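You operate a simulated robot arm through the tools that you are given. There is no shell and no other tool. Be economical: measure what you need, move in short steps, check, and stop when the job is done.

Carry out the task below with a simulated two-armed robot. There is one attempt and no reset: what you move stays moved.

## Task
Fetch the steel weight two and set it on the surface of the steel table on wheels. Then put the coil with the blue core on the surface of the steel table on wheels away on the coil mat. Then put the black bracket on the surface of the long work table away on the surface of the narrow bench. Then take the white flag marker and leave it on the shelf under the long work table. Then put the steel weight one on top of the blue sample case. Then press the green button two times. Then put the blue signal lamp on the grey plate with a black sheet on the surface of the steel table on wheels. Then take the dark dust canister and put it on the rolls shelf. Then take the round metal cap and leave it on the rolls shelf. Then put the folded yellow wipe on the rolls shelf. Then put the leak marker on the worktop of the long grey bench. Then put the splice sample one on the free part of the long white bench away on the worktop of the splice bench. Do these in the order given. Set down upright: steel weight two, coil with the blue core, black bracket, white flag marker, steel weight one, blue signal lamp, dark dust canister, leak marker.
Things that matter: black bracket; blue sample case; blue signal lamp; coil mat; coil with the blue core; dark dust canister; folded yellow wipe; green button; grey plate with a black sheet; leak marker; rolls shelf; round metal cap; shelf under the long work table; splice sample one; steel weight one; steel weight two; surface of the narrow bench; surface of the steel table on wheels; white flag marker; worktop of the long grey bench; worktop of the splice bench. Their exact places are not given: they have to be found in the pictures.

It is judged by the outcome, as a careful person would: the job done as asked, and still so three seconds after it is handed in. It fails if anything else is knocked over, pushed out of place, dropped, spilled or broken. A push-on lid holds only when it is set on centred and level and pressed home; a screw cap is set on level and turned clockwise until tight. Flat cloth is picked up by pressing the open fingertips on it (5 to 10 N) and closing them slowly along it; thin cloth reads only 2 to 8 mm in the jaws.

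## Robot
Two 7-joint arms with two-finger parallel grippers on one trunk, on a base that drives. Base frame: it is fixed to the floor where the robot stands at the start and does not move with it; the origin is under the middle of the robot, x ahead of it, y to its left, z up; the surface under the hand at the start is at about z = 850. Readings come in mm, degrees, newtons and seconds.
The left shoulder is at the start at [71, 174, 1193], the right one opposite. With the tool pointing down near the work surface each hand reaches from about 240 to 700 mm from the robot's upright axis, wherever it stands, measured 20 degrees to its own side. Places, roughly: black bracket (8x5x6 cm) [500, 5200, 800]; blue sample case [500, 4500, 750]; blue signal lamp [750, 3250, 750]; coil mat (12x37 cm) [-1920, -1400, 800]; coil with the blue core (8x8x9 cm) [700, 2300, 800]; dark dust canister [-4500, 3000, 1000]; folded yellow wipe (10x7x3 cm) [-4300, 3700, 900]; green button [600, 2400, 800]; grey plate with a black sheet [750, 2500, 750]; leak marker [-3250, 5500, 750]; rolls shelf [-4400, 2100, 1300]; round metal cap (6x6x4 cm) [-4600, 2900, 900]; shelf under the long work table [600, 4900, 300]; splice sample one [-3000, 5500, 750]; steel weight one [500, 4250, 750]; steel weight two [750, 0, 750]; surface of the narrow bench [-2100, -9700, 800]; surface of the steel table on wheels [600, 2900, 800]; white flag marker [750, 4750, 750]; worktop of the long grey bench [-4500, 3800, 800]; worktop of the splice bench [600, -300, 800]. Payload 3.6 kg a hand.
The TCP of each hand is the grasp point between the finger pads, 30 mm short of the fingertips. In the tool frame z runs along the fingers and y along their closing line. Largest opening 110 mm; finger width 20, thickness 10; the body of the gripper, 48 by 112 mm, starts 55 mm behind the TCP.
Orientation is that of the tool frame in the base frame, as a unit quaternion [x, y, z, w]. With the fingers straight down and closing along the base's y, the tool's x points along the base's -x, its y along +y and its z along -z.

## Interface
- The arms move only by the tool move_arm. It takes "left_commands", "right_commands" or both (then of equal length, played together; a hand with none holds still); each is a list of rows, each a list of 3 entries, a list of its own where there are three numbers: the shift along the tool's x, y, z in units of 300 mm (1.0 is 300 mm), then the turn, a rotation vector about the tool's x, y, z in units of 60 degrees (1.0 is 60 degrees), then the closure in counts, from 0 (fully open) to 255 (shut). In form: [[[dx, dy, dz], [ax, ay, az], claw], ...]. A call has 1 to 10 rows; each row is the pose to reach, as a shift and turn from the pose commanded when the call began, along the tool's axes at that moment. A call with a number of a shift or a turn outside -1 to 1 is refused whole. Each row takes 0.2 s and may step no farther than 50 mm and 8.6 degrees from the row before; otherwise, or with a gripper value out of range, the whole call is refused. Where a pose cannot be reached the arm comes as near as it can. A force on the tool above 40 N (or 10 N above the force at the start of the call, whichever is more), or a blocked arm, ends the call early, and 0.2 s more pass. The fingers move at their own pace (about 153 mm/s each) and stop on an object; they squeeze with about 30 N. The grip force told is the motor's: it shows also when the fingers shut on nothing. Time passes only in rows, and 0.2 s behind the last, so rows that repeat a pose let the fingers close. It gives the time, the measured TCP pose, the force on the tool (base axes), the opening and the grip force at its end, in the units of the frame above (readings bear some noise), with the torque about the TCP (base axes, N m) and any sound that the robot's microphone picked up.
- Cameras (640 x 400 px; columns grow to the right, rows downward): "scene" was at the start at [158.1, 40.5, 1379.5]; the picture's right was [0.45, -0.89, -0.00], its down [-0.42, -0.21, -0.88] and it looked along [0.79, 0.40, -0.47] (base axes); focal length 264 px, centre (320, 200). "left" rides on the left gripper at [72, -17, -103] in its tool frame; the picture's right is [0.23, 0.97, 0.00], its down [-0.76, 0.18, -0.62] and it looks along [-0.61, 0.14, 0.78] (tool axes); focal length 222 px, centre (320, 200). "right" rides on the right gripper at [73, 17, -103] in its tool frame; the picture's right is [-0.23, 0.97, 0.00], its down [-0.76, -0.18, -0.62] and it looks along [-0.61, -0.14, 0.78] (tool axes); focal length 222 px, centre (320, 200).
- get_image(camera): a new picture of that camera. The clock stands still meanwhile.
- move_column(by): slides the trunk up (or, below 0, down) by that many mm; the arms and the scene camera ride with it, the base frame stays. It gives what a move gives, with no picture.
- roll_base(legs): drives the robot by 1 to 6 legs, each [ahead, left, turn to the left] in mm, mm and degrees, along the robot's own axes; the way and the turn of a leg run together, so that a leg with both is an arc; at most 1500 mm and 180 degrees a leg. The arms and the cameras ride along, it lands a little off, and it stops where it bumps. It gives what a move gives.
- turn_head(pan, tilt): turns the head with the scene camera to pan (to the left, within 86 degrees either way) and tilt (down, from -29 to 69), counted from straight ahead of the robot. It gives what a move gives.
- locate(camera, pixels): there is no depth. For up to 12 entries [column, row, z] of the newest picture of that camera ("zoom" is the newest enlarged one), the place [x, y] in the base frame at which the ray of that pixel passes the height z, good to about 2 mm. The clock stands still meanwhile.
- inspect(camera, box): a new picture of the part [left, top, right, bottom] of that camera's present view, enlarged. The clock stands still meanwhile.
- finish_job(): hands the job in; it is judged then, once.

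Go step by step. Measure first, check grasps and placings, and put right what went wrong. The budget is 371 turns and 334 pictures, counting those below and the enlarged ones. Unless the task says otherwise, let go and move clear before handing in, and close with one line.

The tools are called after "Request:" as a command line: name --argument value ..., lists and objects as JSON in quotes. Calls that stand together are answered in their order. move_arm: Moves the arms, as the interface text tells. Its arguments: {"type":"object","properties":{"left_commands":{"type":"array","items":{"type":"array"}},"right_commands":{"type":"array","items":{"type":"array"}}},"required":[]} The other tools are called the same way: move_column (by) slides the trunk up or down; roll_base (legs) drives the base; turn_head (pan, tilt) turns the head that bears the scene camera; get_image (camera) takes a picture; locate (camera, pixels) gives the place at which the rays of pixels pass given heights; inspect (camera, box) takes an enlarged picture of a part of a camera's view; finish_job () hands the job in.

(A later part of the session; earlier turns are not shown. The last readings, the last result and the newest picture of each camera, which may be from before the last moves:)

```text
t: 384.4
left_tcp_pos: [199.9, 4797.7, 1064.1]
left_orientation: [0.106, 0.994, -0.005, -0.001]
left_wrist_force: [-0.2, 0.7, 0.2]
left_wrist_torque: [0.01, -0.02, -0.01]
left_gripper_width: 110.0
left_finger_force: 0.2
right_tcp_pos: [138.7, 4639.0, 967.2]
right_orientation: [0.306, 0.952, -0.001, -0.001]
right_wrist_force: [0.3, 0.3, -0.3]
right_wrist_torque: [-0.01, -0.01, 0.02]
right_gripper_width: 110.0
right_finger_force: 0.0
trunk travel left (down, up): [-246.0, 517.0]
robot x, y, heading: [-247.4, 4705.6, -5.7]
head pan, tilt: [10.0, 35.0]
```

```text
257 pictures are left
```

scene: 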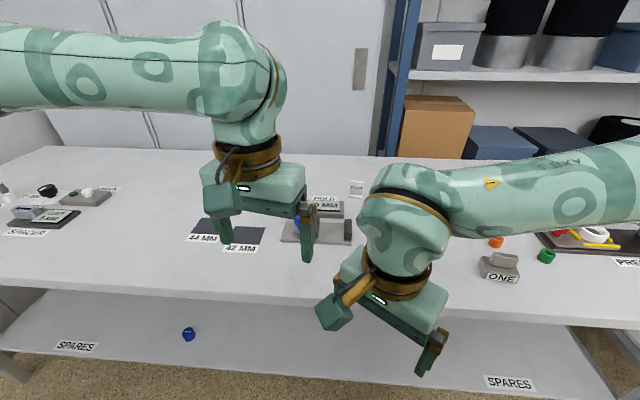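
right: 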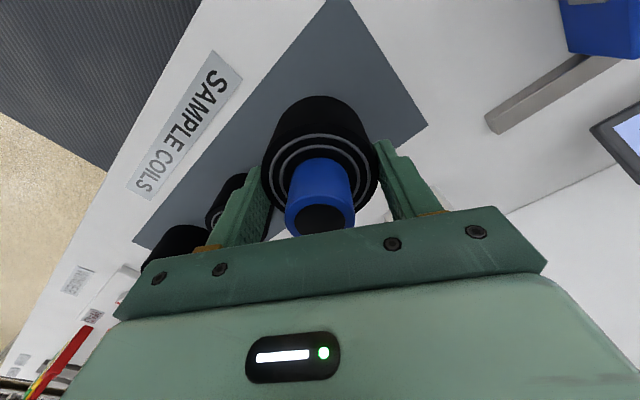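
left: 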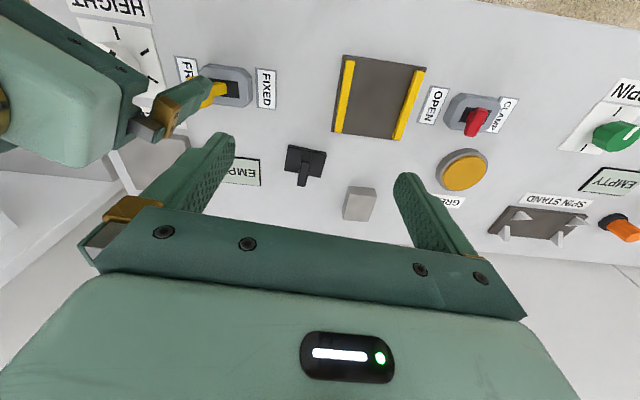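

Request:
inspect --camera "scene" --box '[325, 165, 389, 205]'

Request:
locate --camera "scene" --pixels '[[356, 194, 800], [356, 182, 850], [200, 285, 800], [200, 365, 300], [200, 300, 300], [76, 346, 300], [500, 382, 300]]'

```text
10.00 times, centred on (357, 185) of scene
```

zoom: 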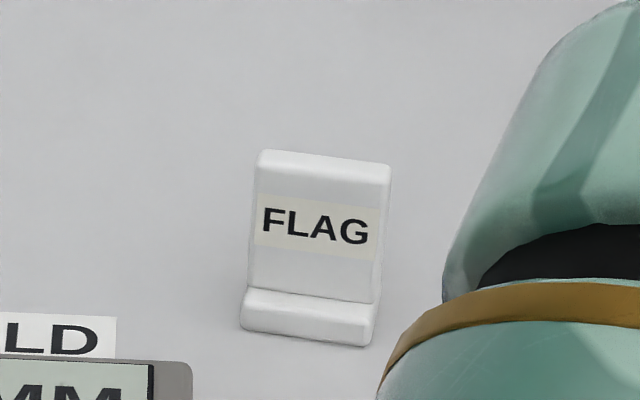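

```text
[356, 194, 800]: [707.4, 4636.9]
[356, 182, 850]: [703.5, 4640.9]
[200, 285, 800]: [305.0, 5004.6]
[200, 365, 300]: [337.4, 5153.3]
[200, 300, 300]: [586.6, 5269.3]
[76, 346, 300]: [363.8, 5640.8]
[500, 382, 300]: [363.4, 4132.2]
```

The white "FLAG" marker stands at about [712, 4637]. I'll pick it with the hand tilted 45° forward so the same tilt can set it upright on the shelf under the table. First I'll position the base.

Request:
roll_base --legs '[[0, 90, 5.7], [180, 0, 0]]'

Request:
turn_head --pan -10 --tilt 40

Request:
get_image --camera "right"

Request:
get_image --camera "scene"

```text
t: 386.7
left_tcp_pos: [376.6, 4934.6, 1061.5]
left_orientation: [0.054, 0.999, -0.005, 0.0]
left_wrist_force: [0.6, 0.4, -0.1]
left_wrist_torque: [0.01, 0.01, -0.01]
left_gripper_width: 110.3
left_finger_force: 0.1
right_tcp_pos: [331.4, 4771.9, 966.3]
right_orientation: [0.257, 0.967, -0.001, -0.002]
right_wrist_force: [-0.5, -0.6, -0.1]
right_wrist_torque: [0.0, 0.01, -0.04]
right_gripper_width: 110.0
right_finger_force: 0.1
trunk travel left (down, up): [-246.0, 517.0]
robot x, y, heading: [-59.6, 4797.6, 0.4]
head pan, tilt: [10.0, 35.0]
```

```text
t: 387.5
left_tcp_pos: [375.5, 4935.1, 1062.4]
left_orientation: [0.054, 0.999, -0.005, 0.001]
left_wrist_force: [0.1, 0.1, -0.1]
left_wrist_torque: [0.01, 0.02, -0.04]
left_gripper_width: 110.0
left_finger_force: 0.1
right_tcp_pos: [331.4, 4772.5, 966.1]
right_orientation: [0.256, 0.967, -0.002, -0.001]
right_wrist_force: [-0.4, 0.1, 0.2]
right_wrist_torque: [-0.01, 0.01, -0.02]
right_gripper_width: 110.0
right_finger_force: 0.1
trunk travel left (down, up): [-246.0, 517.0]
robot x, y, heading: [-55.5, 4799.8, 0.3]
head pan, tilt: [-10.0, 40.0]
```

```text
255 pictures are left
```

right: 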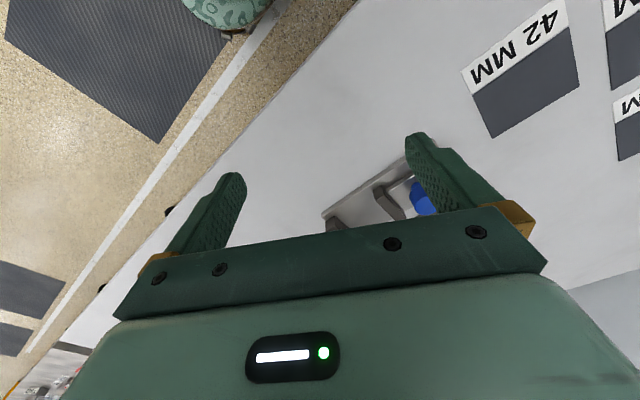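

```text
254 pictures are left
```

scene: 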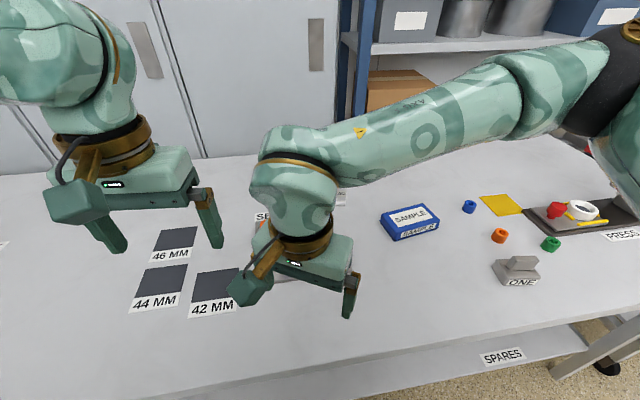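

Request:
move_arm --right_commands '[[[0, 0, -0.14], [0, 0, -0.1], 0], [[0, 0, -0.28], [0, 0, -0.2], 0], [[0, 0, -0.41], [0, 0, -0.3], 0], [[-0.15, -0.05, -0.41], [0, 0, -0.4], 0], [[-0.3, -0.1, -0.41], [0, 0, -0.493], 0], [[-0.44, -0.15, -0.41], [0, 0, -0.493], 0], [[-0.567, -0.195, -0.41], [0, 0, -0.493], 0]]'

Request:
get_image --camera "right"

```text
t: 389.1
left_tcp_pos: [376.1, 4936.3, 1062.2]
left_orientation: [0.054, 0.999, -0.005, -0.001]
left_wrist_force: [-0.2, 0.1, -0.1]
left_wrist_torque: [-0.04, -0.02, 0.04]
left_gripper_width: 110.0
left_finger_force: 0.0
right_tcp_pos: [449.9, 4638.1, 1090.8]
right_orientation: [0.001, 1.0, -0.001, -0.002]
right_wrist_force: [0.8, 0.2, 0.2]
right_wrist_torque: [0.02, 0.01, -0.02]
right_gripper_width: 110.0
right_finger_force: 0.0
trunk travel left (down, up): [-246.0, 517.0]
robot x, y, heading: [-59.7, 4798.8, 0.5]
head pan, tilt: [-10.0, 40.0]
```

```text
253 pictures are left
```

right: 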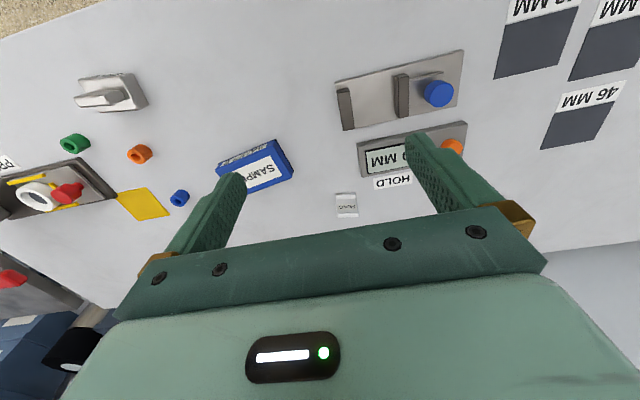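

Request:
inspect --camera "right" --box '[315, 180, 379, 220]'

Request:
locate --camera "zoom" --pixels '[[225, 140, 800], [395, 120, 800], [225, 195, 800], [230, 350, 830], [420, 340, 830], [230, 350, 840], [420, 340, 840]]'

```text
10.00 times, centred on (347, 200) of right
```

zoom: 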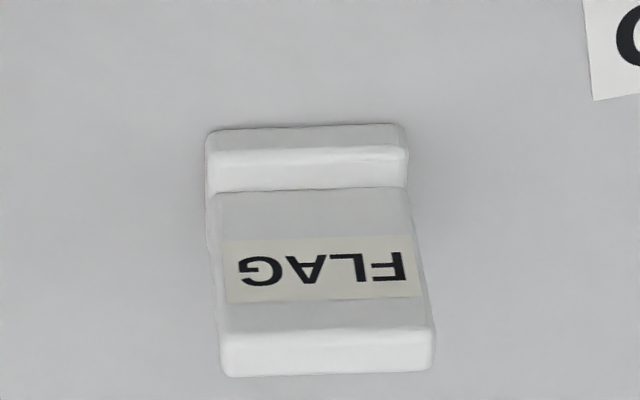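

```text
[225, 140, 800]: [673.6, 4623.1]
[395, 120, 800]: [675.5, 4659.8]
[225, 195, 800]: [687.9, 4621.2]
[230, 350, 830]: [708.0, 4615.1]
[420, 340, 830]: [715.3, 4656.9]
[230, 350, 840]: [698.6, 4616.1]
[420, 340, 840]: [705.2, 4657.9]
```

Request:
locate --camera "right" --pixels '[[360, 165, 820], [366, 178, 800], [336, 85, 815], [345, 130, 815], [340, 92, 830], [240, 175, 830], [292, 170, 830]]'

```text
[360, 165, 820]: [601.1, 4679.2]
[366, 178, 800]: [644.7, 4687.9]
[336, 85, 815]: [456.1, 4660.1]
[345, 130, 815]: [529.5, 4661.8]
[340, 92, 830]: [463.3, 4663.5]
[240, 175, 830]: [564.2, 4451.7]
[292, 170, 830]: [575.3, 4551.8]
```

The marker is 40 mm wide, plate near x 688, top z ≈ 855. I'll tilt the hand 45° and come to a standoff 100 mm back along the fingers.

Request:
move_arm --right_commands '[[[0, 0, 0], [0, -0.125, 0], 40], [[0, 0, 0], [0, -0.25, 0], 92], [[0, 0, 0], [0, -0.375, 0], 92], [[0, 0, 0], [0, -0.5, 0], 92], [[0, 0, 0], [0, -0.625, 0], 92], [[-0.1, 0.01, 0.1], [0, -0.75, 0], 92], [[-0.21, 0.01, 0.21], [0, -0.75, 0], 92], [[-0.32, 0.01, 0.32], [0, -0.75, 0], 92], [[-0.43, 0.01, 0.43], [0, -0.75, 0], 92], [[-0.54, 0.01, 0.54], [0, -0.75, 0], 92]]'

Request:
get_image --camera "right"

Request:
get_image --camera "scene"

```text
t: 391.3
left_tcp_pos: [376.7, 4935.2, 1063.0]
left_orientation: [0.054, 0.999, -0.005, -0.001]
left_wrist_force: [0.3, -0.6, 0.2]
left_wrist_torque: [0.03, 0.02, 0.01]
left_gripper_width: 110.1
left_finger_force: 0.0
right_tcp_pos: [613.8, 4642.1, 926.2]
right_orientation: [0.001, 0.925, -0.003, 0.38]
right_wrist_force: [0.7, -0.4, -0.5]
right_wrist_torque: [-0.02, 0.01, 0.0]
right_gripper_width: 70.7
right_finger_force: 0.1
trunk travel left (down, up): [-246.0, 517.0]
robot x, y, heading: [-55.0, 4798.2, 0.3]
head pan, tilt: [-10.0, 40.0]
```

```text
251 pictures are left
```

right: 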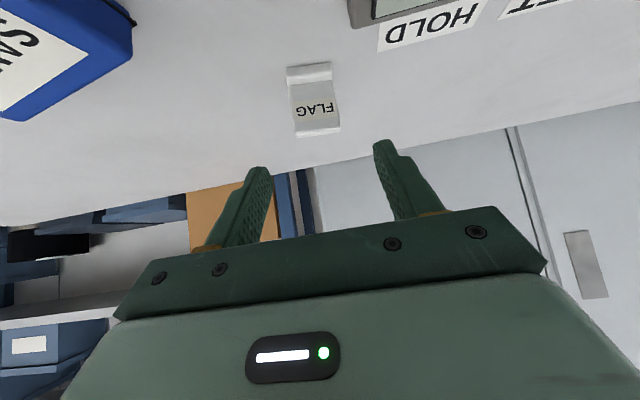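

```text
250 pictures are left
```

scene: 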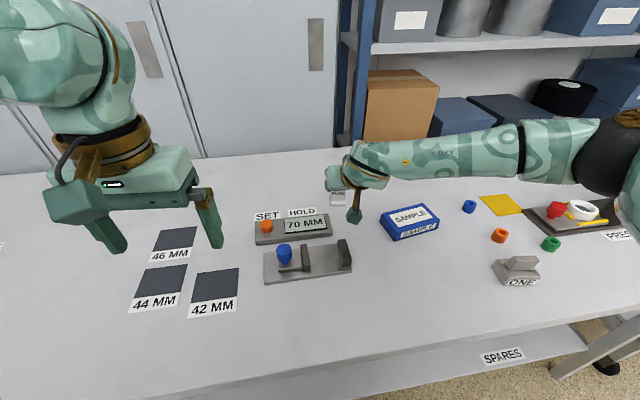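

Request:
locate --camera "right" --pixels '[[318, 128, 855], [298, 130, 855], [340, 127, 855], [318, 137, 855], [308, 68, 800], [310, 82, 810]]'

```text
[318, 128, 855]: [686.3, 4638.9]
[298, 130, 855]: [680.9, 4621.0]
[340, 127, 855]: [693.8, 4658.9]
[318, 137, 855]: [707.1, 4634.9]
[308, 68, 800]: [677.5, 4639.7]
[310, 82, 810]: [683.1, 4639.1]
```

Request:
move_arm --right_commands '[[[0.012, -0.006, 0.13], [0, 0, 0], 92], [[0.012, -0.006, 0.26], [0, 0, 0], 92], [[0.012, -0.006, 0.33], [0, 0, 0], 92], [[0.012, -0.006, 0.382], [0, 0, 0], 92]]'

Request:
get_image --camera "right"

```text
t: 392.3
left_tcp_pos: [376.6, 4936.1, 1063.6]
left_orientation: [0.054, 0.999, -0.006, 0.0]
left_wrist_force: [-0.7, 0.8, 0.0]
left_wrist_torque: [0.03, 0.0, -0.02]
left_gripper_width: 109.8
left_finger_force: 0.1
right_tcp_pos: [689.5, 4636.7, 843.9]
right_orientation: [0.0, 0.924, -0.002, 0.382]
right_wrist_force: [-0.1, 0.0, 0.3]
right_wrist_torque: [-0.01, 0.02, 0.01]
right_gripper_width: 70.4
right_finger_force: 0.1
trunk travel left (down, up): [-246.0, 517.0]
robot x, y, heading: [-60.1, 4801.2, 0.3]
head pan, tilt: [-10.0, 40.0]
```

```text
249 pictures are left
```

right: 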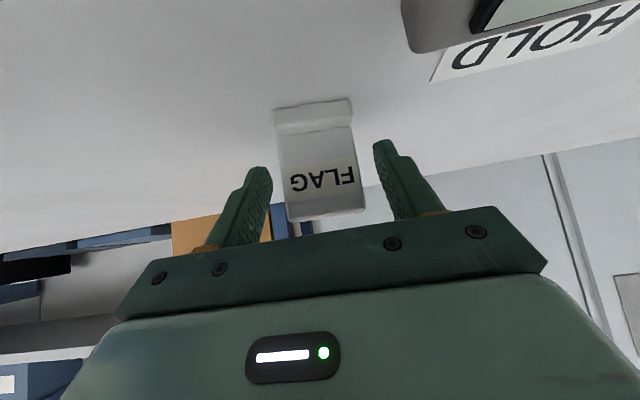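

The marker sits between the fingers. I'll close.

Request:
move_arm --right_commands '[[[0, 0, 0], [0, 0, 0], 130], [[0, 0, 0], [0, 0, 0], 160], [[0, 0, 0], [0, 0, 0], 200], [[0, 0, 0], [0, 0, 0], 200]]'

Request:
get_image --camera "right"

```text
t: 393.3
left_tcp_pos: [376.1, 4936.3, 1062.5]
left_orientation: [0.054, 0.999, -0.005, 0.0]
left_wrist_force: [-0.5, 0.2, -1.0]
left_wrist_torque: [-0.02, 0.01, 0.02]
left_gripper_width: 110.2
left_finger_force: 0.1
right_tcp_pos: [688.9, 4636.3, 844.9]
right_orientation: [0.001, 0.924, -0.002, 0.381]
right_wrist_force: [0.0, 0.8, 0.4]
right_wrist_torque: [0.05, 0.0, 0.02]
right_gripper_width: 43.8
right_finger_force: 29.5
trunk travel left (down, up): [-246.0, 517.0]
robot x, y, heading: [-55.3, 4799.3, 0.4]
head pan, tilt: [-10.0, 40.0]
```

```text
248 pictures are left
```

right: 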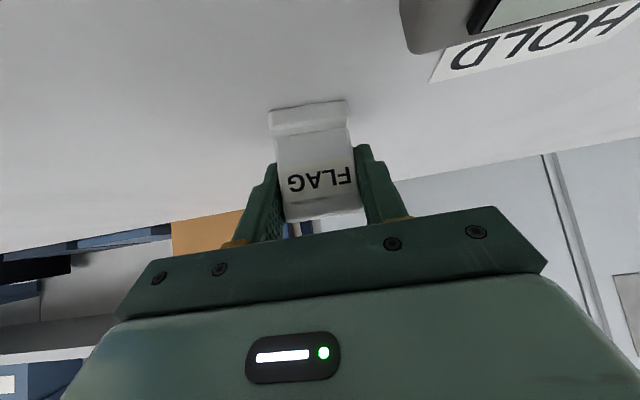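

Held at 43.8 mm. I'll lift straight up, then draw back level.

Request:
move_arm --right_commands '[[[-0.1, 0, -0.1], [0, 0, 0], 255], [[-0.21, 0, -0.21], [0, 0, 0], 255], [[-0.325, 0, -0.33], [0, 0, 0], 255], [[-0.35, 0, -0.355], [0, 0, 0], 255], [[-0.235, 0, -0.47], [0, 0, 0], 255], [[-0.12, 0, -0.585], [0, 0, 0], 255], [[0, 0, -0.7], [0, 0, 0], 255], [[0.12, 0, -0.82], [0, 0, 0], 255], [[0.24, 0, -0.94], [0, 0, 0], 255]]'

Request:
roll_base --legs '[[-420, 0, 0]]'

Request:
turn_head --pan 0 --tilt 45

Request:
get_image --camera "scene"

```text
refused: row 8 steps farther than a row can; nothing moved
```

```text
t: 394.9
left_tcp_pos: [187.8, 4935.0, 1063.3]
left_orientation: [0.056, 0.998, -0.005, 0.001]
left_wrist_force: [-0.5, 0.2, 0.4]
left_wrist_torque: [-0.02, -0.06, -0.03]
left_gripper_width: 110.0
left_finger_force: 0.0
right_tcp_pos: [511.4, 4630.9, 859.5]
right_orientation: [0.005, 0.918, -0.002, 0.397]
right_wrist_force: [-0.8, 0.4, 0.2]
right_wrist_torque: [0.0, -0.01, -0.01]
right_gripper_width: 44.3
right_finger_force: 30.3
trunk travel left (down, up): [-246.0, 517.0]
robot x, y, heading: [-241.5, 4798.1, 0.3]
head pan, tilt: [-10.0, 40.0]
stopped in leg 1: the force on the tool passed its limit at 150 N (the readings are from after the stop); the commanded pose is now the measured one
```

```text
t: 395.6
left_tcp_pos: [191.1, 4935.4, 1062.0]
left_orientation: [0.055, 0.998, -0.005, 0.0]
left_wrist_force: [0.5, 0.0, -1.1]
left_wrist_torque: [0.02, -0.03, -0.02]
left_gripper_width: 110.2
left_finger_force: 0.2
right_tcp_pos: [513.6, 4630.7, 857.2]
right_orientation: [0.005, 0.918, -0.002, 0.397]
right_wrist_force: [-0.4, -0.4, -0.2]
right_wrist_torque: [0.02, -0.01, -0.01]
right_gripper_width: 44.2
right_finger_force: 29.6
trunk travel left (down, up): [-246.0, 517.0]
robot x, y, heading: [-244.6, 4799.0, 0.2]
head pan, tilt: [0.0, 45.0]
```

```text
247 pictures are left
```

scene: 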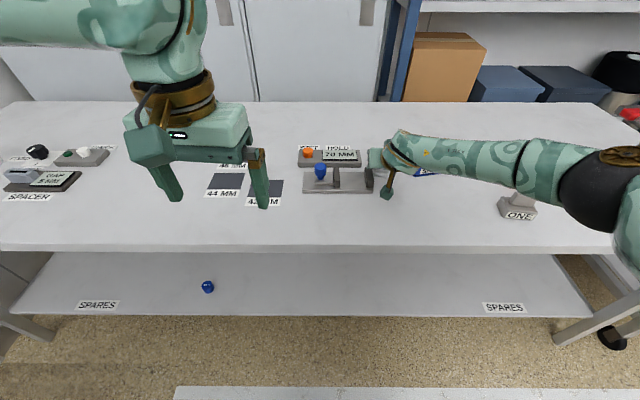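

That was my error: the arm call was refused and the base still drove, dragging the held marker and stopping on contact. I'll check closely whether the fixtures have shifted.

Request:
inspect --camera "scene" --box '[280, 130, 440, 230]'

Request:
get_image --camera "right"

```text
4.00 times, centred on (360, 180) of scene
```

zoom: 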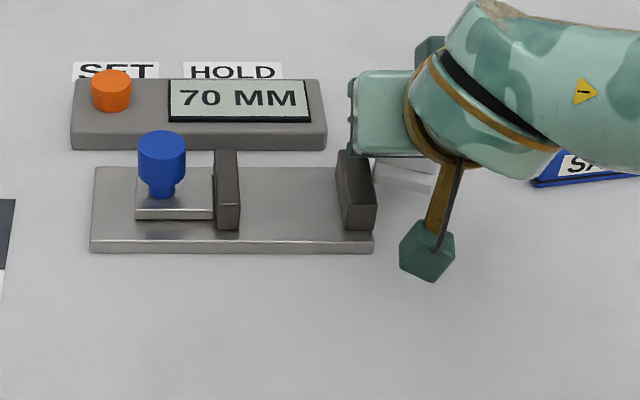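

```text
245 pictures are left
```

right: 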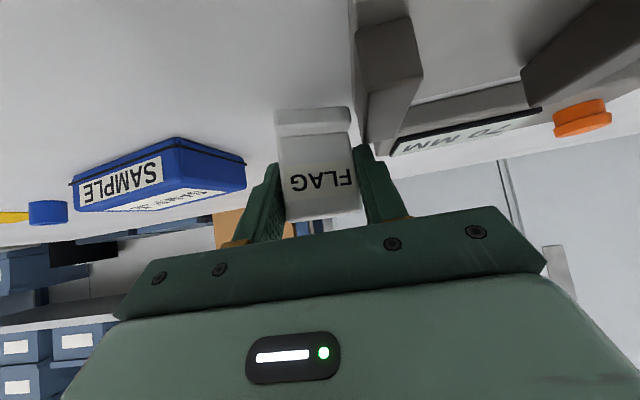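

Request:
locate --camera "zoom" --pixels '[[374, 240, 815], [90, 240, 815], [96, 168, 815], [327, 80, 820], [327, 132, 820], [72, 130, 820], [90, 252, 800], [374, 252, 800]]'

```text
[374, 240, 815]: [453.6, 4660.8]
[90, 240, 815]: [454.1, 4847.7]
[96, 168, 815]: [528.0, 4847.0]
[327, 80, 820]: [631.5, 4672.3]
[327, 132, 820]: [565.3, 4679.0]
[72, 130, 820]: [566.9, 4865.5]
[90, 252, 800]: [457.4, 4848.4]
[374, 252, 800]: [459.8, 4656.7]
```

The slider fixture reads [454, 4661] against [456, 4660] before, so nothing moved, and the marker is still held as before. I'll ease away from the post and lift straight up.

Request:
move_arm --right_commands '[[[-0.023, -0.02, 0.024], [0, 0, 0], 255], [[-0.1, -0.03, -0.05], [0, 0, 0], 255], [[-0.2, -0.03, -0.14], [0, 0, 0], 255], [[-0.31, -0.03, -0.245], [0, 0, 0], 255], [[-0.42, -0.03, -0.35], [0, 0, 0], 255]]'

Request:
get_image --camera "right"

Request:
get_image --camera "scene"

```text
t: 396.8
left_tcp_pos: [190.4, 4934.6, 1063.2]
left_orientation: [0.055, 0.998, -0.005, 0.001]
left_wrist_force: [-0.8, 0.3, -0.6]
left_wrist_torque: [0.0, -0.02, -0.04]
left_gripper_width: 110.1
left_finger_force: 0.0
right_tcp_pos: [520.7, 4621.6, 1022.4]
right_orientation: [0.005, 0.918, -0.002, 0.397]
right_wrist_force: [-0.1, 0.5, -0.4]
right_wrist_torque: [0.01, 0.0, -0.03]
right_gripper_width: 44.0
right_finger_force: 29.9
trunk travel left (down, up): [-246.0, 517.0]
robot x, y, heading: [-240.4, 4797.6, 0.1]
head pan, tilt: [0.0, 45.0]
```

```text
244 pictures are left
```

right: 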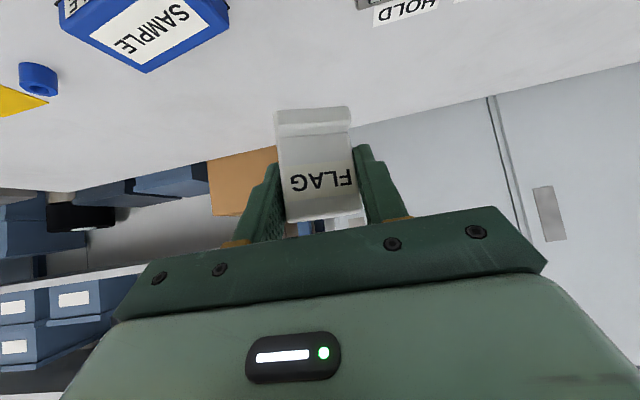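

```text
243 pictures are left
```

scene: 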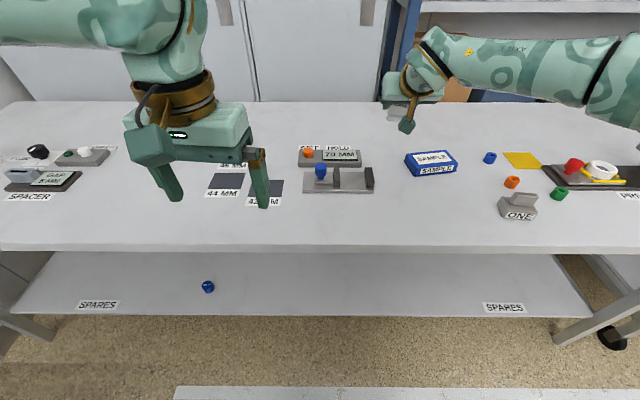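

Everything on the table is intact and the marker is still held. I'll measure the shelf from this view.

Request:
locate --camera "scene" --pixels '[[98, 305, 300], [502, 308, 300], [98, 305, 250], [502, 308, 250], [320, 246, 800], [320, 316, 300], [208, 288, 300], [330, 265, 300], [98, 305, 350], [502, 308, 350]]'

```text
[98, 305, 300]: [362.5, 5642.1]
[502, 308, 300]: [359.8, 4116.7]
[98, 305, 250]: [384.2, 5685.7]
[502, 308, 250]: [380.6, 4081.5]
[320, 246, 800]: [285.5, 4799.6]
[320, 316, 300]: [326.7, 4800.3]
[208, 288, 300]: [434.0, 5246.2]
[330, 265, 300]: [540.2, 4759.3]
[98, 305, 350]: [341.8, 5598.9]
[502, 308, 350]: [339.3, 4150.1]
```

Shelf z ≈ 300, front edge x 327, table edge x 285. I'll back off so the hand is clear in front, then lower the trunk.

Request:
roll_base --legs '[[-470, 0, 0]]'

Request:
move_column --by -240

```text
t: 399.6
left_tcp_pos: [-282.5, 4932.8, 1063.4]
left_orientation: [0.053, 0.999, -0.005, 0.0]
left_wrist_force: [-0.6, -0.5, 0.7]
left_wrist_torque: [0.02, 0.0, 0.01]
left_gripper_width: 109.9
left_finger_force: 0.0
right_tcp_pos: [50.4, 4620.7, 1022.6]
right_orientation: [0.004, 0.918, -0.002, 0.398]
right_wrist_force: [-0.1, 0.4, -0.9]
right_wrist_torque: [0.01, -0.03, -0.02]
right_gripper_width: 44.2
right_finger_force: 30.1
trunk travel left (down, up): [-246.0, 517.0]
robot x, y, heading: [-714.6, 4792.7, 0.8]
head pan, tilt: [0.0, 45.0]
```

```text
t: 402.1
left_tcp_pos: [-281.7, 4933.6, 822.4]
left_orientation: [0.054, 0.999, -0.005, 0.001]
left_wrist_force: [-0.5, 0.5, 0.5]
left_wrist_torque: [0.01, -0.04, 0.02]
left_gripper_width: 110.0
left_finger_force: 0.2
right_tcp_pos: [48.8, 4620.5, 783.2]
right_orientation: [0.005, 0.917, -0.002, 0.398]
right_wrist_force: [0.0, 0.0, -0.1]
right_wrist_torque: [0.01, 0.02, 0.01]
right_gripper_width: 44.0
right_finger_force: 30.3
trunk travel left (down, up): [-6.0, 757.0]
robot x, y, heading: [-714.3, 4794.5, 0.4]
head pan, tilt: [0.0, 45.0]
```

Request:
move_arm --right_commands '[[[0.1, 0, 0.094], [0, 0, 0], 255], [[0.21, 0, 0.197], [0, 0, 0], 255], [[0.32, 0, 0.3], [0, 0, 0], 255], [[0.43, 0, 0.403], [0, 0, 0], 255], [[0.54, 0, 0.506], [0, 0, 0], 255], [[0.65, 0, 0.609], [0, 0, 0], 255], [[0.76, 0, 0.712], [0, 0, 0], 255], [[0.87, 0, 0.815], [0, 0, 0], 255], [[0.98, 0, 0.918], [0, 0, 0], 255]]'

Request:
turn_head --pan -10 --tilt 45

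Request:
get_image --camera "scene"

Request:
get_image --camera "right"

```text
t: 404.1
left_tcp_pos: [-280.0, 4934.6, 820.2]
left_orientation: [0.053, 0.999, -0.005, -0.002]
left_wrist_force: [1.1, -0.1, -0.2]
left_wrist_torque: [-0.04, 0.06, -0.03]
left_gripper_width: 110.2
left_finger_force: 0.0
right_tcp_pos: [72.5, 4669.8, 501.9]
right_orientation: [-0.003, 0.918, -0.017, 0.396]
right_wrist_force: [1.8, -1.6, -0.2]
right_wrist_torque: [0.03, 0.07, 0.0]
right_gripper_width: 44.2
right_finger_force: 30.1
right hand out of reach, approached as far as the arm can: row 6, 7, 8, 9
trunk travel left (down, up): [-6.0, 757.0]
robot x, y, heading: [-716.3, 4793.4, 0.9]
head pan, tilt: [0.0, 45.0]
```

```text
t: 404.9
left_tcp_pos: [-281.1, 4931.9, 822.2]
left_orientation: [0.054, 0.999, -0.005, 0.0]
left_wrist_force: [1.1, 0.0, 0.7]
left_wrist_torque: [-0.01, -0.03, -0.01]
left_gripper_width: 109.7
left_finger_force: 0.1
right_tcp_pos: [71.0, 4668.7, 503.7]
right_orientation: [-0.003, 0.918, -0.015, 0.396]
right_wrist_force: [-0.1, 0.4, -0.4]
right_wrist_torque: [0.0, 0.03, 0.0]
right_gripper_width: 44.1
right_finger_force: 30.0
trunk travel left (down, up): [-6.0, 757.0]
robot x, y, heading: [-714.1, 4794.9, 0.4]
head pan, tilt: [-10.0, 45.0]
```

```text
242 pictures are left
```

scene: 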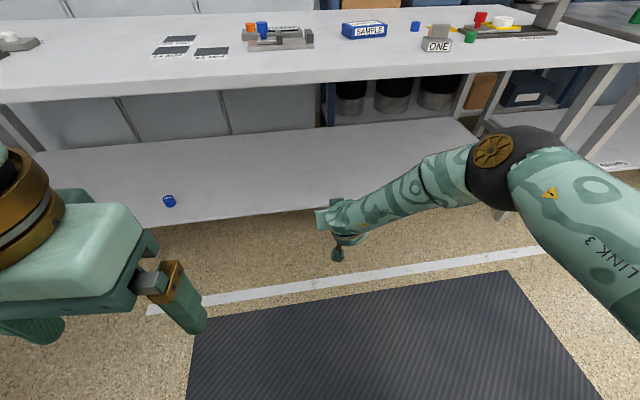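

```text
241 pictures are left
```

right: 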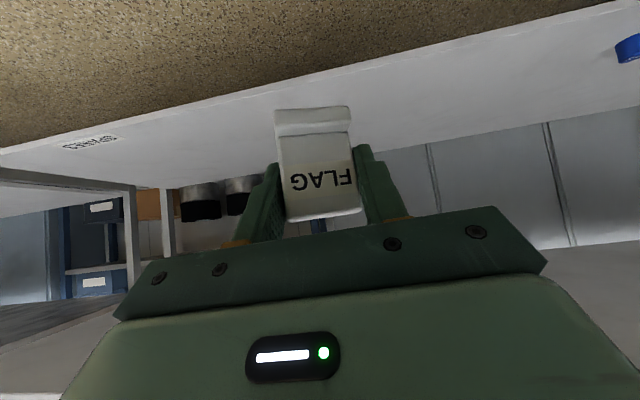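

The forward reach is the limit, so I'll bring the hand nearer the robot while lowering.

Request:
move_arm --right_commands '[[[0.08, -0.01, -0.09], [0, 0, 0], 255], [[0.16, -0.02, -0.18], [0, 0, 0], 255], [[0.26, -0.04, -0.26], [0, 0, 0], 255], [[0.38, -0.05, -0.26], [0, 0, 0], 255], [[0.49, -0.07, -0.23], [0, 0, 0], 255], [[0.6, -0.08, -0.2], [0, 0, 0], 255], [[0.72, -0.097, -0.168], [0, 0, 0], 255]]'

Request:
get_image --camera "scene"

```text
t: 406.5
left_tcp_pos: [-280.3, 4932.2, 822.4]
left_orientation: [0.052, 0.999, -0.005, 0.0]
left_wrist_force: [0.8, 0.1, -0.2]
left_wrist_torque: [0.03, 0.02, -0.01]
left_gripper_width: 109.8
left_finger_force: 0.0
right_tcp_pos: [-6.3, 4713.9, 390.4]
right_orientation: [0.013, 0.93, -0.02, 0.367]
right_wrist_force: [1.4, 0.3, 0.0]
right_wrist_torque: [0.01, -0.02, -0.02]
right_gripper_width: 44.2
right_finger_force: 30.7
right hand out of reach, approached as far as the arm can: row 1, 2, 3, 4, 5, 6, 7
trunk travel left (down, up): [-6.0, 757.0]
robot x, y, heading: [-717.3, 4795.1, 0.4]
head pan, tilt: [-10.0, 45.0]
```

```text
240 pictures are left
```

scene: 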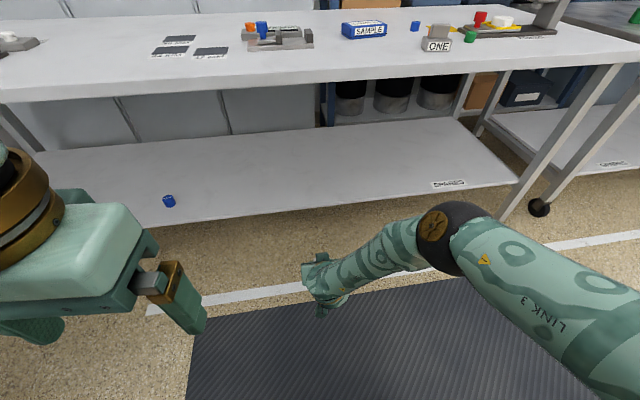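

Now at z 390. I need about 45 mm more, so I'll try directly down from here.

Request:
move_arm --right_commands '[[[0.025, 0, 0.027], [0, 0, 0], 255], [[0.05, 0, 0.055], [0, 0, 0], 255], [[0.075, 0, 0.083], [0, 0, 0], 255], [[0.1, 0, 0.11], [0, 0, 0], 255]]'

```text
t: 407.5
left_tcp_pos: [-281.8, 4932.5, 822.8]
left_orientation: [0.053, 0.999, -0.004, 0.0]
left_wrist_force: [-0.6, 0.5, -0.1]
left_wrist_torque: [0.0, 0.01, 0.05]
left_gripper_width: 110.1
left_finger_force: 0.1
right_tcp_pos: [-7.7, 4717.3, 343.9]
right_orientation: [0.013, 0.93, -0.02, 0.367]
right_wrist_force: [-0.5, 0.5, -1.1]
right_wrist_torque: [0.01, -0.03, 0.01]
right_gripper_width: 44.0
right_finger_force: 29.2
trunk travel left (down, up): [-6.0, 757.0]
robot x, y, heading: [-714.0, 4794.7, 0.8]
head pan, tilt: [-10.0, 45.0]
```

Reachable. I'll level the small orientation error, rise 32 mm for clearance, then drive the hand in under the table.

Request:
move_arm --right_commands '[[[-0.035, 0, -0.04], [-0.02, -0.015, -0.004], 255], [[-0.073, 0, -0.08], [-0.045, -0.031, -0.008], 255]]'

Request:
get_image --camera "right"

```text
t: 408.1
left_tcp_pos: [-281.9, 4933.1, 823.3]
left_orientation: [0.053, 0.999, -0.006, 0.0]
left_wrist_force: [-0.3, -0.1, -1.0]
left_wrist_torque: [0.01, -0.02, -0.04]
left_gripper_width: 110.0
left_finger_force: 0.1
right_tcp_pos: [7.2, 4728.0, 376.9]
right_orientation: [0.0, 0.926, -0.002, 0.378]
right_wrist_force: [0.0, 0.8, -1.3]
right_wrist_torque: [0.02, -0.01, -0.02]
right_gripper_width: 44.2
right_finger_force: 29.5
right hand out of reach, approached as far as the arm can: row 1, 2
trunk travel left (down, up): [-6.0, 757.0]
robot x, y, heading: [-715.0, 4793.1, 0.4]
head pan, tilt: [-10.0, 45.0]
```

```text
239 pictures are left
```

right: 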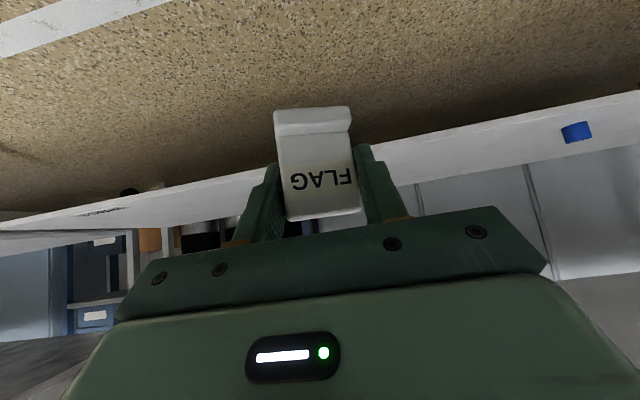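

Request:
roll_base --legs '[[260, 0, -0.4]]'

Request:
get_image --camera "right"

Request:
get_image --camera "scene"

```text
t: 409.9
left_tcp_pos: [-25.2, 4928.6, 822.5]
left_orientation: [0.058, 0.998, -0.005, -0.001]
left_wrist_force: [0.0, 0.4, -0.3]
left_wrist_torque: [-0.01, -0.01, -0.01]
left_gripper_width: 110.0
left_finger_force: 0.0
right_tcp_pos: [261.2, 4724.0, 375.4]
right_orientation: [0.004, 0.925, -0.004, 0.379]
right_wrist_force: [0.2, 0.4, -0.5]
right_wrist_torque: [0.0, -0.01, 0.04]
right_gripper_width: 43.9
right_finger_force: 30.3
trunk travel left (down, up): [-6.0, 757.0]
robot x, y, heading: [-458.3, 4795.8, 0.0]
head pan, tilt: [-10.0, 45.0]
```

```text
238 pictures are left
```

right: 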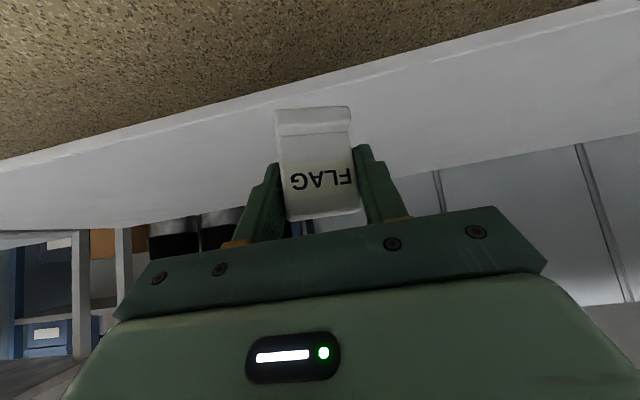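

```text
237 pictures are left
```

scene: 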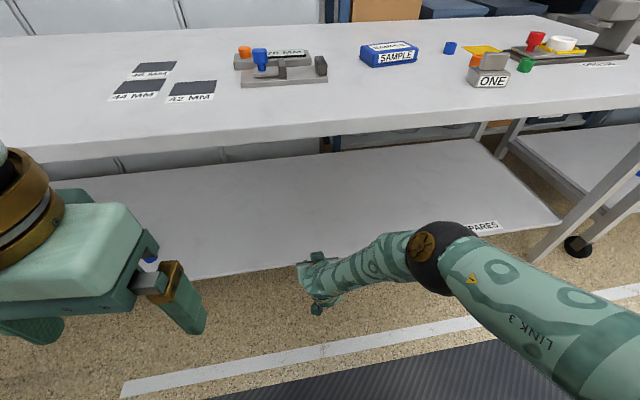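

Request:
locate --camera "right" --pixels '[[200, 122, 290], [200, 122, 300], [200, 122, 310], [500, 42, 290], [500, 42, 300], [500, 42, 310]]'

Request:
locate --camera "scene" --pixels '[[200, 279, 280], [200, 279, 300], [200, 279, 310]]'

```text
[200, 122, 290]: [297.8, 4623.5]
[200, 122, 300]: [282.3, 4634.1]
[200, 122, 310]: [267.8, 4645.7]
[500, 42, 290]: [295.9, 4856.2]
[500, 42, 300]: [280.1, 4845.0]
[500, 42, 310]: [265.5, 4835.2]
```

```text
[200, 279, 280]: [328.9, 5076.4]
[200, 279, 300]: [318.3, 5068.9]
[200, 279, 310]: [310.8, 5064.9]
```

The shelf top could be nearer z 265–300. I'll drive in the rest of the way and lower until contact.

Request:
roll_base --legs '[[190, 0, 0]]'

Request:
move_arm --right_commands '[[[0.025, 0, 0.025], [0, 0, 0], 255], [[0.05, 0, 0.05], [0, 0, 0], 255], [[0.06, 0, 0.06], [0, 0, 0], 255], [[0.066, 0, 0.066], [0, 0, 0], 255]]'

Request:
get_image --camera "right"

Request:
get_image --camera "scene"

```text
t: 411.4
left_tcp_pos: [165.9, 4931.1, 822.7]
left_orientation: [0.057, 0.998, -0.005, -0.001]
left_wrist_force: [-0.1, -0.1, -0.9]
left_wrist_torque: [0.0, 0.0, -0.01]
left_gripper_width: 109.9
left_finger_force: 0.1
right_tcp_pos: [453.6, 4724.1, 375.0]
right_orientation: [0.004, 0.926, -0.004, 0.378]
right_wrist_force: [0.3, -0.3, -0.7]
right_wrist_torque: [-0.01, 0.01, -0.01]
right_gripper_width: 44.0
right_finger_force: 30.0
trunk travel left (down, up): [-6.0, 757.0]
robot x, y, heading: [-273.3, 4794.0, 0.1]
head pan, tilt: [-10.0, 45.0]
```

```text
t: 412.4
left_tcp_pos: [166.1, 4930.2, 821.9]
left_orientation: [0.058, 0.998, -0.006, 0.0]
left_wrist_force: [0.4, -0.5, 0.7]
left_wrist_torque: [-0.02, -0.02, 0.0]
left_gripper_width: 110.1
left_finger_force: 0.1
right_tcp_pos: [451.9, 4724.0, 346.7]
right_orientation: [0.004, 0.925, -0.003, 0.379]
right_wrist_force: [0.6, -0.6, -0.4]
right_wrist_torque: [0.0, 0.0, -0.02]
right_gripper_width: 43.9
right_finger_force: 30.2
trunk travel left (down, up): [-6.0, 757.0]
robot x, y, heading: [-268.5, 4796.7, -0.0]
head pan, tilt: [-10.0, 45.0]
```

```text
236 pictures are left
```

right: 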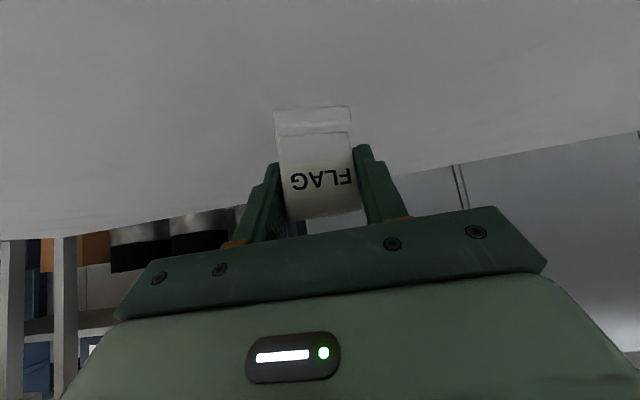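

```text
235 pictures are left
```

scene: 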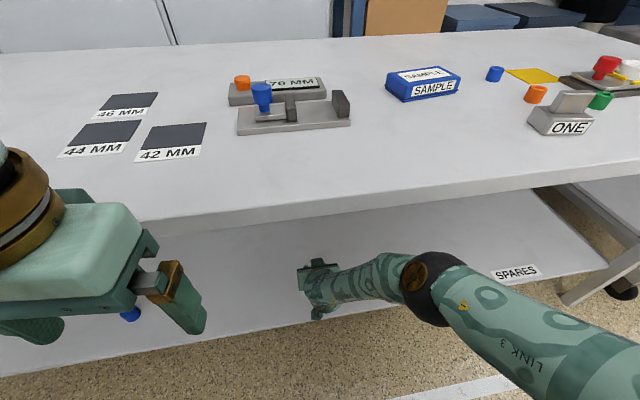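

Inside above the shelf with no contact yet. I'll continue down in small steps.

Request:
move_arm --right_commands '[[[0.01, 0, 0.01], [0, 0, 0], 255], [[0.02, 0, 0.02], [0, 0, 0], 255], [[0.03, 0, 0.03], [0, 0, 0], 255], [[0.04, 0, 0.04], [0, 0, 0], 255], [[0.05, 0, 0.05], [0, 0, 0], 255]]'

```text
t: 413.6
left_tcp_pos: [165.9, 4929.4, 822.1]
left_orientation: [0.059, 0.998, -0.005, 0.001]
left_wrist_force: [-0.1, -0.8, 0.2]
left_wrist_torque: [0.01, 0.02, 0.01]
left_gripper_width: 110.1
left_finger_force: 0.1
right_tcp_pos: [454.3, 4723.3, 326.5]
right_orientation: [0.004, 0.926, -0.003, 0.378]
right_wrist_force: [-0.4, -0.9, -0.4]
right_wrist_torque: [0.01, -0.02, 0.0]
right_gripper_width: 44.1
right_finger_force: 30.6
trunk travel left (down, up): [-6.0, 757.0]
robot x, y, heading: [-264.6, 4794.0, -0.2]
head pan, tilt: [-10.0, 45.0]
```

Request:
move_arm --right_commands '[[[0.01, 0, 0.01], [0, 0, 0], 255], [[0.02, 0, 0.02], [0, 0, 0], 255], [[0.03, 0, 0.03], [0, 0, 0], 255], [[0.04, 0, 0.04], [0, 0, 0], 255]]'

Request:
get_image --camera "right"

```text
t: 414.6
left_tcp_pos: [166.2, 4930.2, 822.4]
left_orientation: [0.058, 0.998, -0.005, 0.0]
left_wrist_force: [-0.9, 0.0, -0.2]
left_wrist_torque: [0.02, 0.02, -0.02]
left_gripper_width: 110.2
left_finger_force: 0.0
right_tcp_pos: [452.8, 4718.7, 314.6]
right_orientation: [0.003, 0.926, -0.003, 0.378]
right_wrist_force: [1.0, 0.9, -0.8]
right_wrist_torque: [-0.01, -0.01, 0.01]
right_gripper_width: 44.0
right_finger_force: 29.5
right hand out of reach, approached as far as the arm can: row 3, 4
trunk travel left (down, up): [-6.0, 757.0]
robot x, y, heading: [-267.9, 4794.8, -0.3]
head pan, tilt: [-10.0, 45.0]
```

```text
234 pictures are left
```

right: 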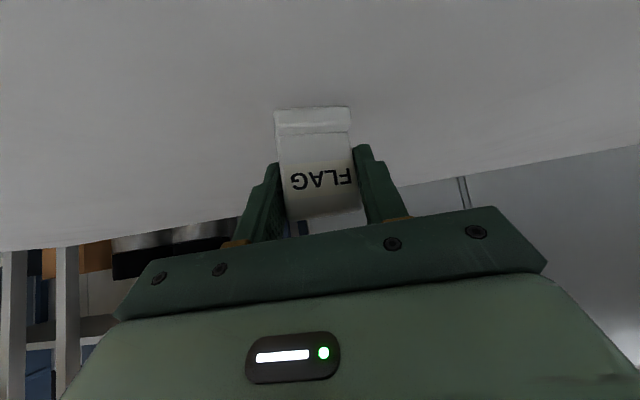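

Request:
move_column --by -5

Request:
inspect --camera "right" --box '[240, 80, 400, 180]'

```text
t: 415.2
left_tcp_pos: [165.4, 4929.0, 817.7]
left_orientation: [0.057, 0.998, -0.005, 0.0]
left_wrist_force: [-0.1, 0.2, 1.0]
left_wrist_torque: [-0.02, 0.01, 0.02]
left_gripper_width: 110.0
left_finger_force: 0.1
right_tcp_pos: [449.1, 4720.6, 309.6]
right_orientation: [0.003, 0.926, -0.003, 0.378]
right_wrist_force: [-0.4, 0.4, -0.1]
right_wrist_torque: [0.02, 0.01, -0.05]
right_gripper_width: 43.9
right_finger_force: 29.7
trunk travel left (down, up): [-1.0, 762.0]
robot x, y, heading: [-266.9, 4794.7, 0.2]
head pan, tilt: [-10.0, 45.0]
```

```text
4.00 times, centred on (320, 130) of right
```

zoom: 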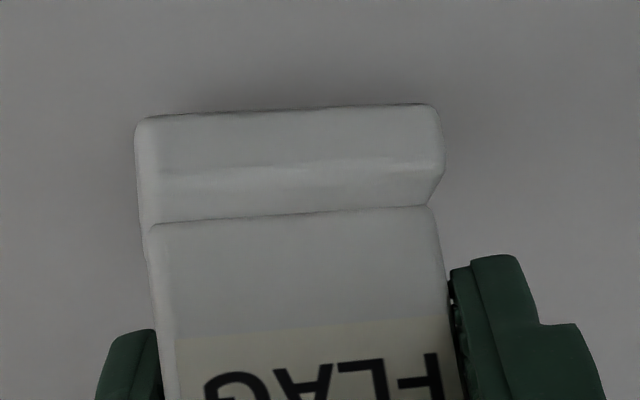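

Very near the shelf but still no contact and the trunk is at its end. I'll try lower with the hand drawn 40 mm nearer.

Request:
move_arm --right_commands '[[[0.03, 0, -0.04], [0, 0, 0], 255], [[0.07, 0, -0.08], [0, 0, 0], 255], [[0.1, 0, -0.07], [0, 0, 0], 255], [[0.12, 0, -0.06], [0, 0, 0], 255], [[0.142, 0, -0.046], [0, 0, 0], 255]]'

```text
t: 416.2
left_tcp_pos: [165.1, 4931.2, 818.2]
left_orientation: [0.058, 0.998, -0.005, 0.002]
left_wrist_force: [-0.7, 0.3, 0.0]
left_wrist_torque: [0.0, 0.01, 0.02]
left_gripper_width: 110.0
left_finger_force: 0.1
right_tcp_pos: [431.1, 4725.0, 296.9]
right_orientation: [0.003, 0.923, -0.005, 0.386]
right_wrist_force: [-0.2, 1.5, 19.2]
right_wrist_torque: [0.25, -0.01, 0.05]
right_gripper_width: 43.9
right_finger_force: 29.9
right hand out of reach, approached as far as the arm can: row 1, 2, 3, 4, 5
trunk travel left (down, up): [-1.0, 762.0]
robot x, y, heading: [-267.7, 4792.5, -0.1]
head pan, tilt: [-10.0, 45.0]
stopped in row 5 (right hand): the force on the tool passed its limit at 42 N (the readings are from after the stop); the commanded pose is now the measured one
```

Contact (19 N). I'll open the fingers and look.

Request:
move_arm --right_commands '[[[0, 0, 0], [0, 0, 0], 140], [[0, 0, 0], [0, 0, 0], 100], [[0, 0, 0], [0, 0, 0], 90]]'

Request:
get_image --camera "right"

```text
t: 417.0
left_tcp_pos: [166.1, 4930.3, 817.1]
left_orientation: [0.057, 0.998, -0.005, -0.001]
left_wrist_force: [0.0, 0.9, 0.0]
left_wrist_torque: [0.01, 0.01, 0.0]
left_gripper_width: 110.1
left_finger_force: 0.1
right_tcp_pos: [427.6, 4724.4, 291.8]
right_orientation: [0.003, 0.923, -0.004, 0.384]
right_wrist_force: [0.5, 0.1, -0.4]
right_wrist_torque: [-0.01, 0.01, 0.0]
right_gripper_width: 71.1
right_finger_force: 0.1
trunk travel left (down, up): [-1.0, 762.0]
robot x, y, heading: [-267.2, 4798.9, 0.3]
head pan, tilt: [-10.0, 45.0]
```

```text
232 pictures are left
```

right: 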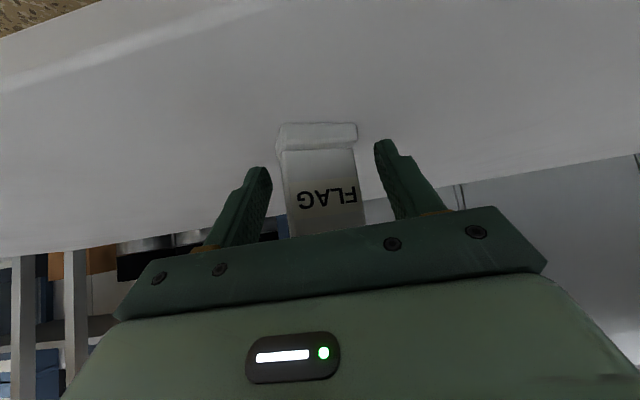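

The marker stands free. I'll retract along the fingers.

Request:
move_arm --right_commands '[[[0, 0, -0.1], [0, 0, 0], 80], [[0, 0, -0.2], [0, 0, 0], 60], [[0, 0, -0.3], [0, 0, 0], 40], [[0, 0, -0.4], [0, 0, 0], 0]]'

Request:
get_image --camera "right"

```text
t: 418.0
left_tcp_pos: [165.3, 4930.2, 816.9]
left_orientation: [0.057, 0.998, -0.005, 0.001]
left_wrist_force: [-0.5, -0.3, -0.2]
left_wrist_torque: [0.0, -0.01, -0.02]
left_gripper_width: 110.0
left_finger_force: 0.0
right_tcp_pos: [417.4, 4745.8, 292.5]
right_orientation: [0.004, 0.923, -0.004, 0.384]
right_wrist_force: [0.6, -0.1, -0.5]
right_wrist_torque: [0.03, 0.0, -0.03]
right_gripper_width: 110.0
right_finger_force: 0.0
right hand out of reach, approached as far as the arm can: row 1, 2, 3, 4
trunk travel left (down, up): [-1.0, 762.0]
robot x, y, heading: [-264.6, 4799.6, 0.1]
head pan, tilt: [-10.0, 45.0]
```

```text
231 pictures are left
```

right: 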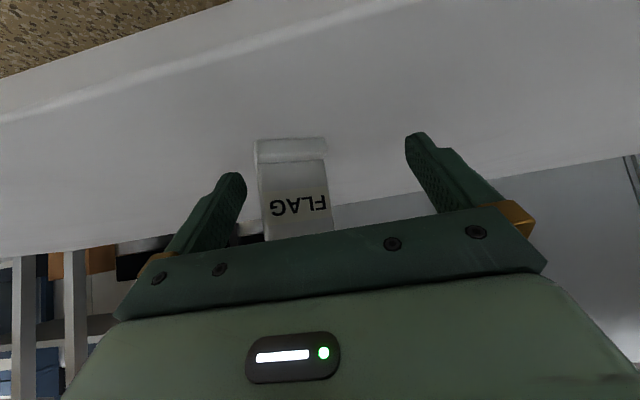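

I'll raise with the trunk instead, which lifts the fingers straight up past the marker, then back out.

Request:
move_column --by 110

Request:
get_image --camera "right"

```text
t: 419.5
left_tcp_pos: [167.0, 4930.8, 928.0]
left_orientation: [0.058, 0.998, -0.006, -0.001]
left_wrist_force: [0.1, -0.2, -0.1]
left_wrist_torque: [0.01, 0.01, -0.03]
left_gripper_width: 109.9
left_finger_force: 0.1
right_tcp_pos: [455.1, 4745.1, 492.9]
right_orientation: [0.003, 0.888, -0.004, 0.46]
right_wrist_force: [0.2, 0.0, -0.1]
right_wrist_torque: [0.0, 0.02, 0.01]
right_gripper_width: 110.1
right_finger_force: 0.0
trunk travel left (down, up): [-111.0, 652.0]
robot x, y, heading: [-271.9, 4796.5, 0.2]
head pan, tilt: [-10.0, 45.0]
```

```text
230 pictures are left
```

right: 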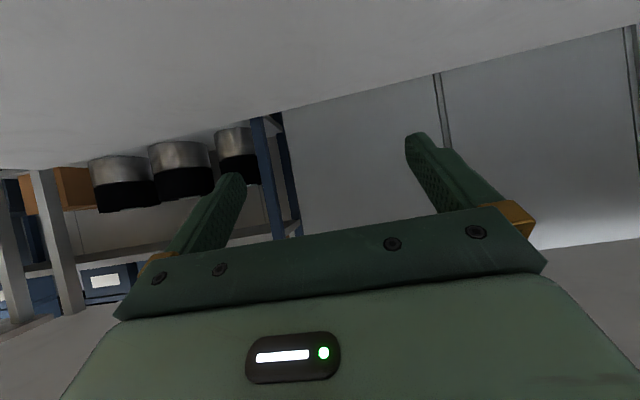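

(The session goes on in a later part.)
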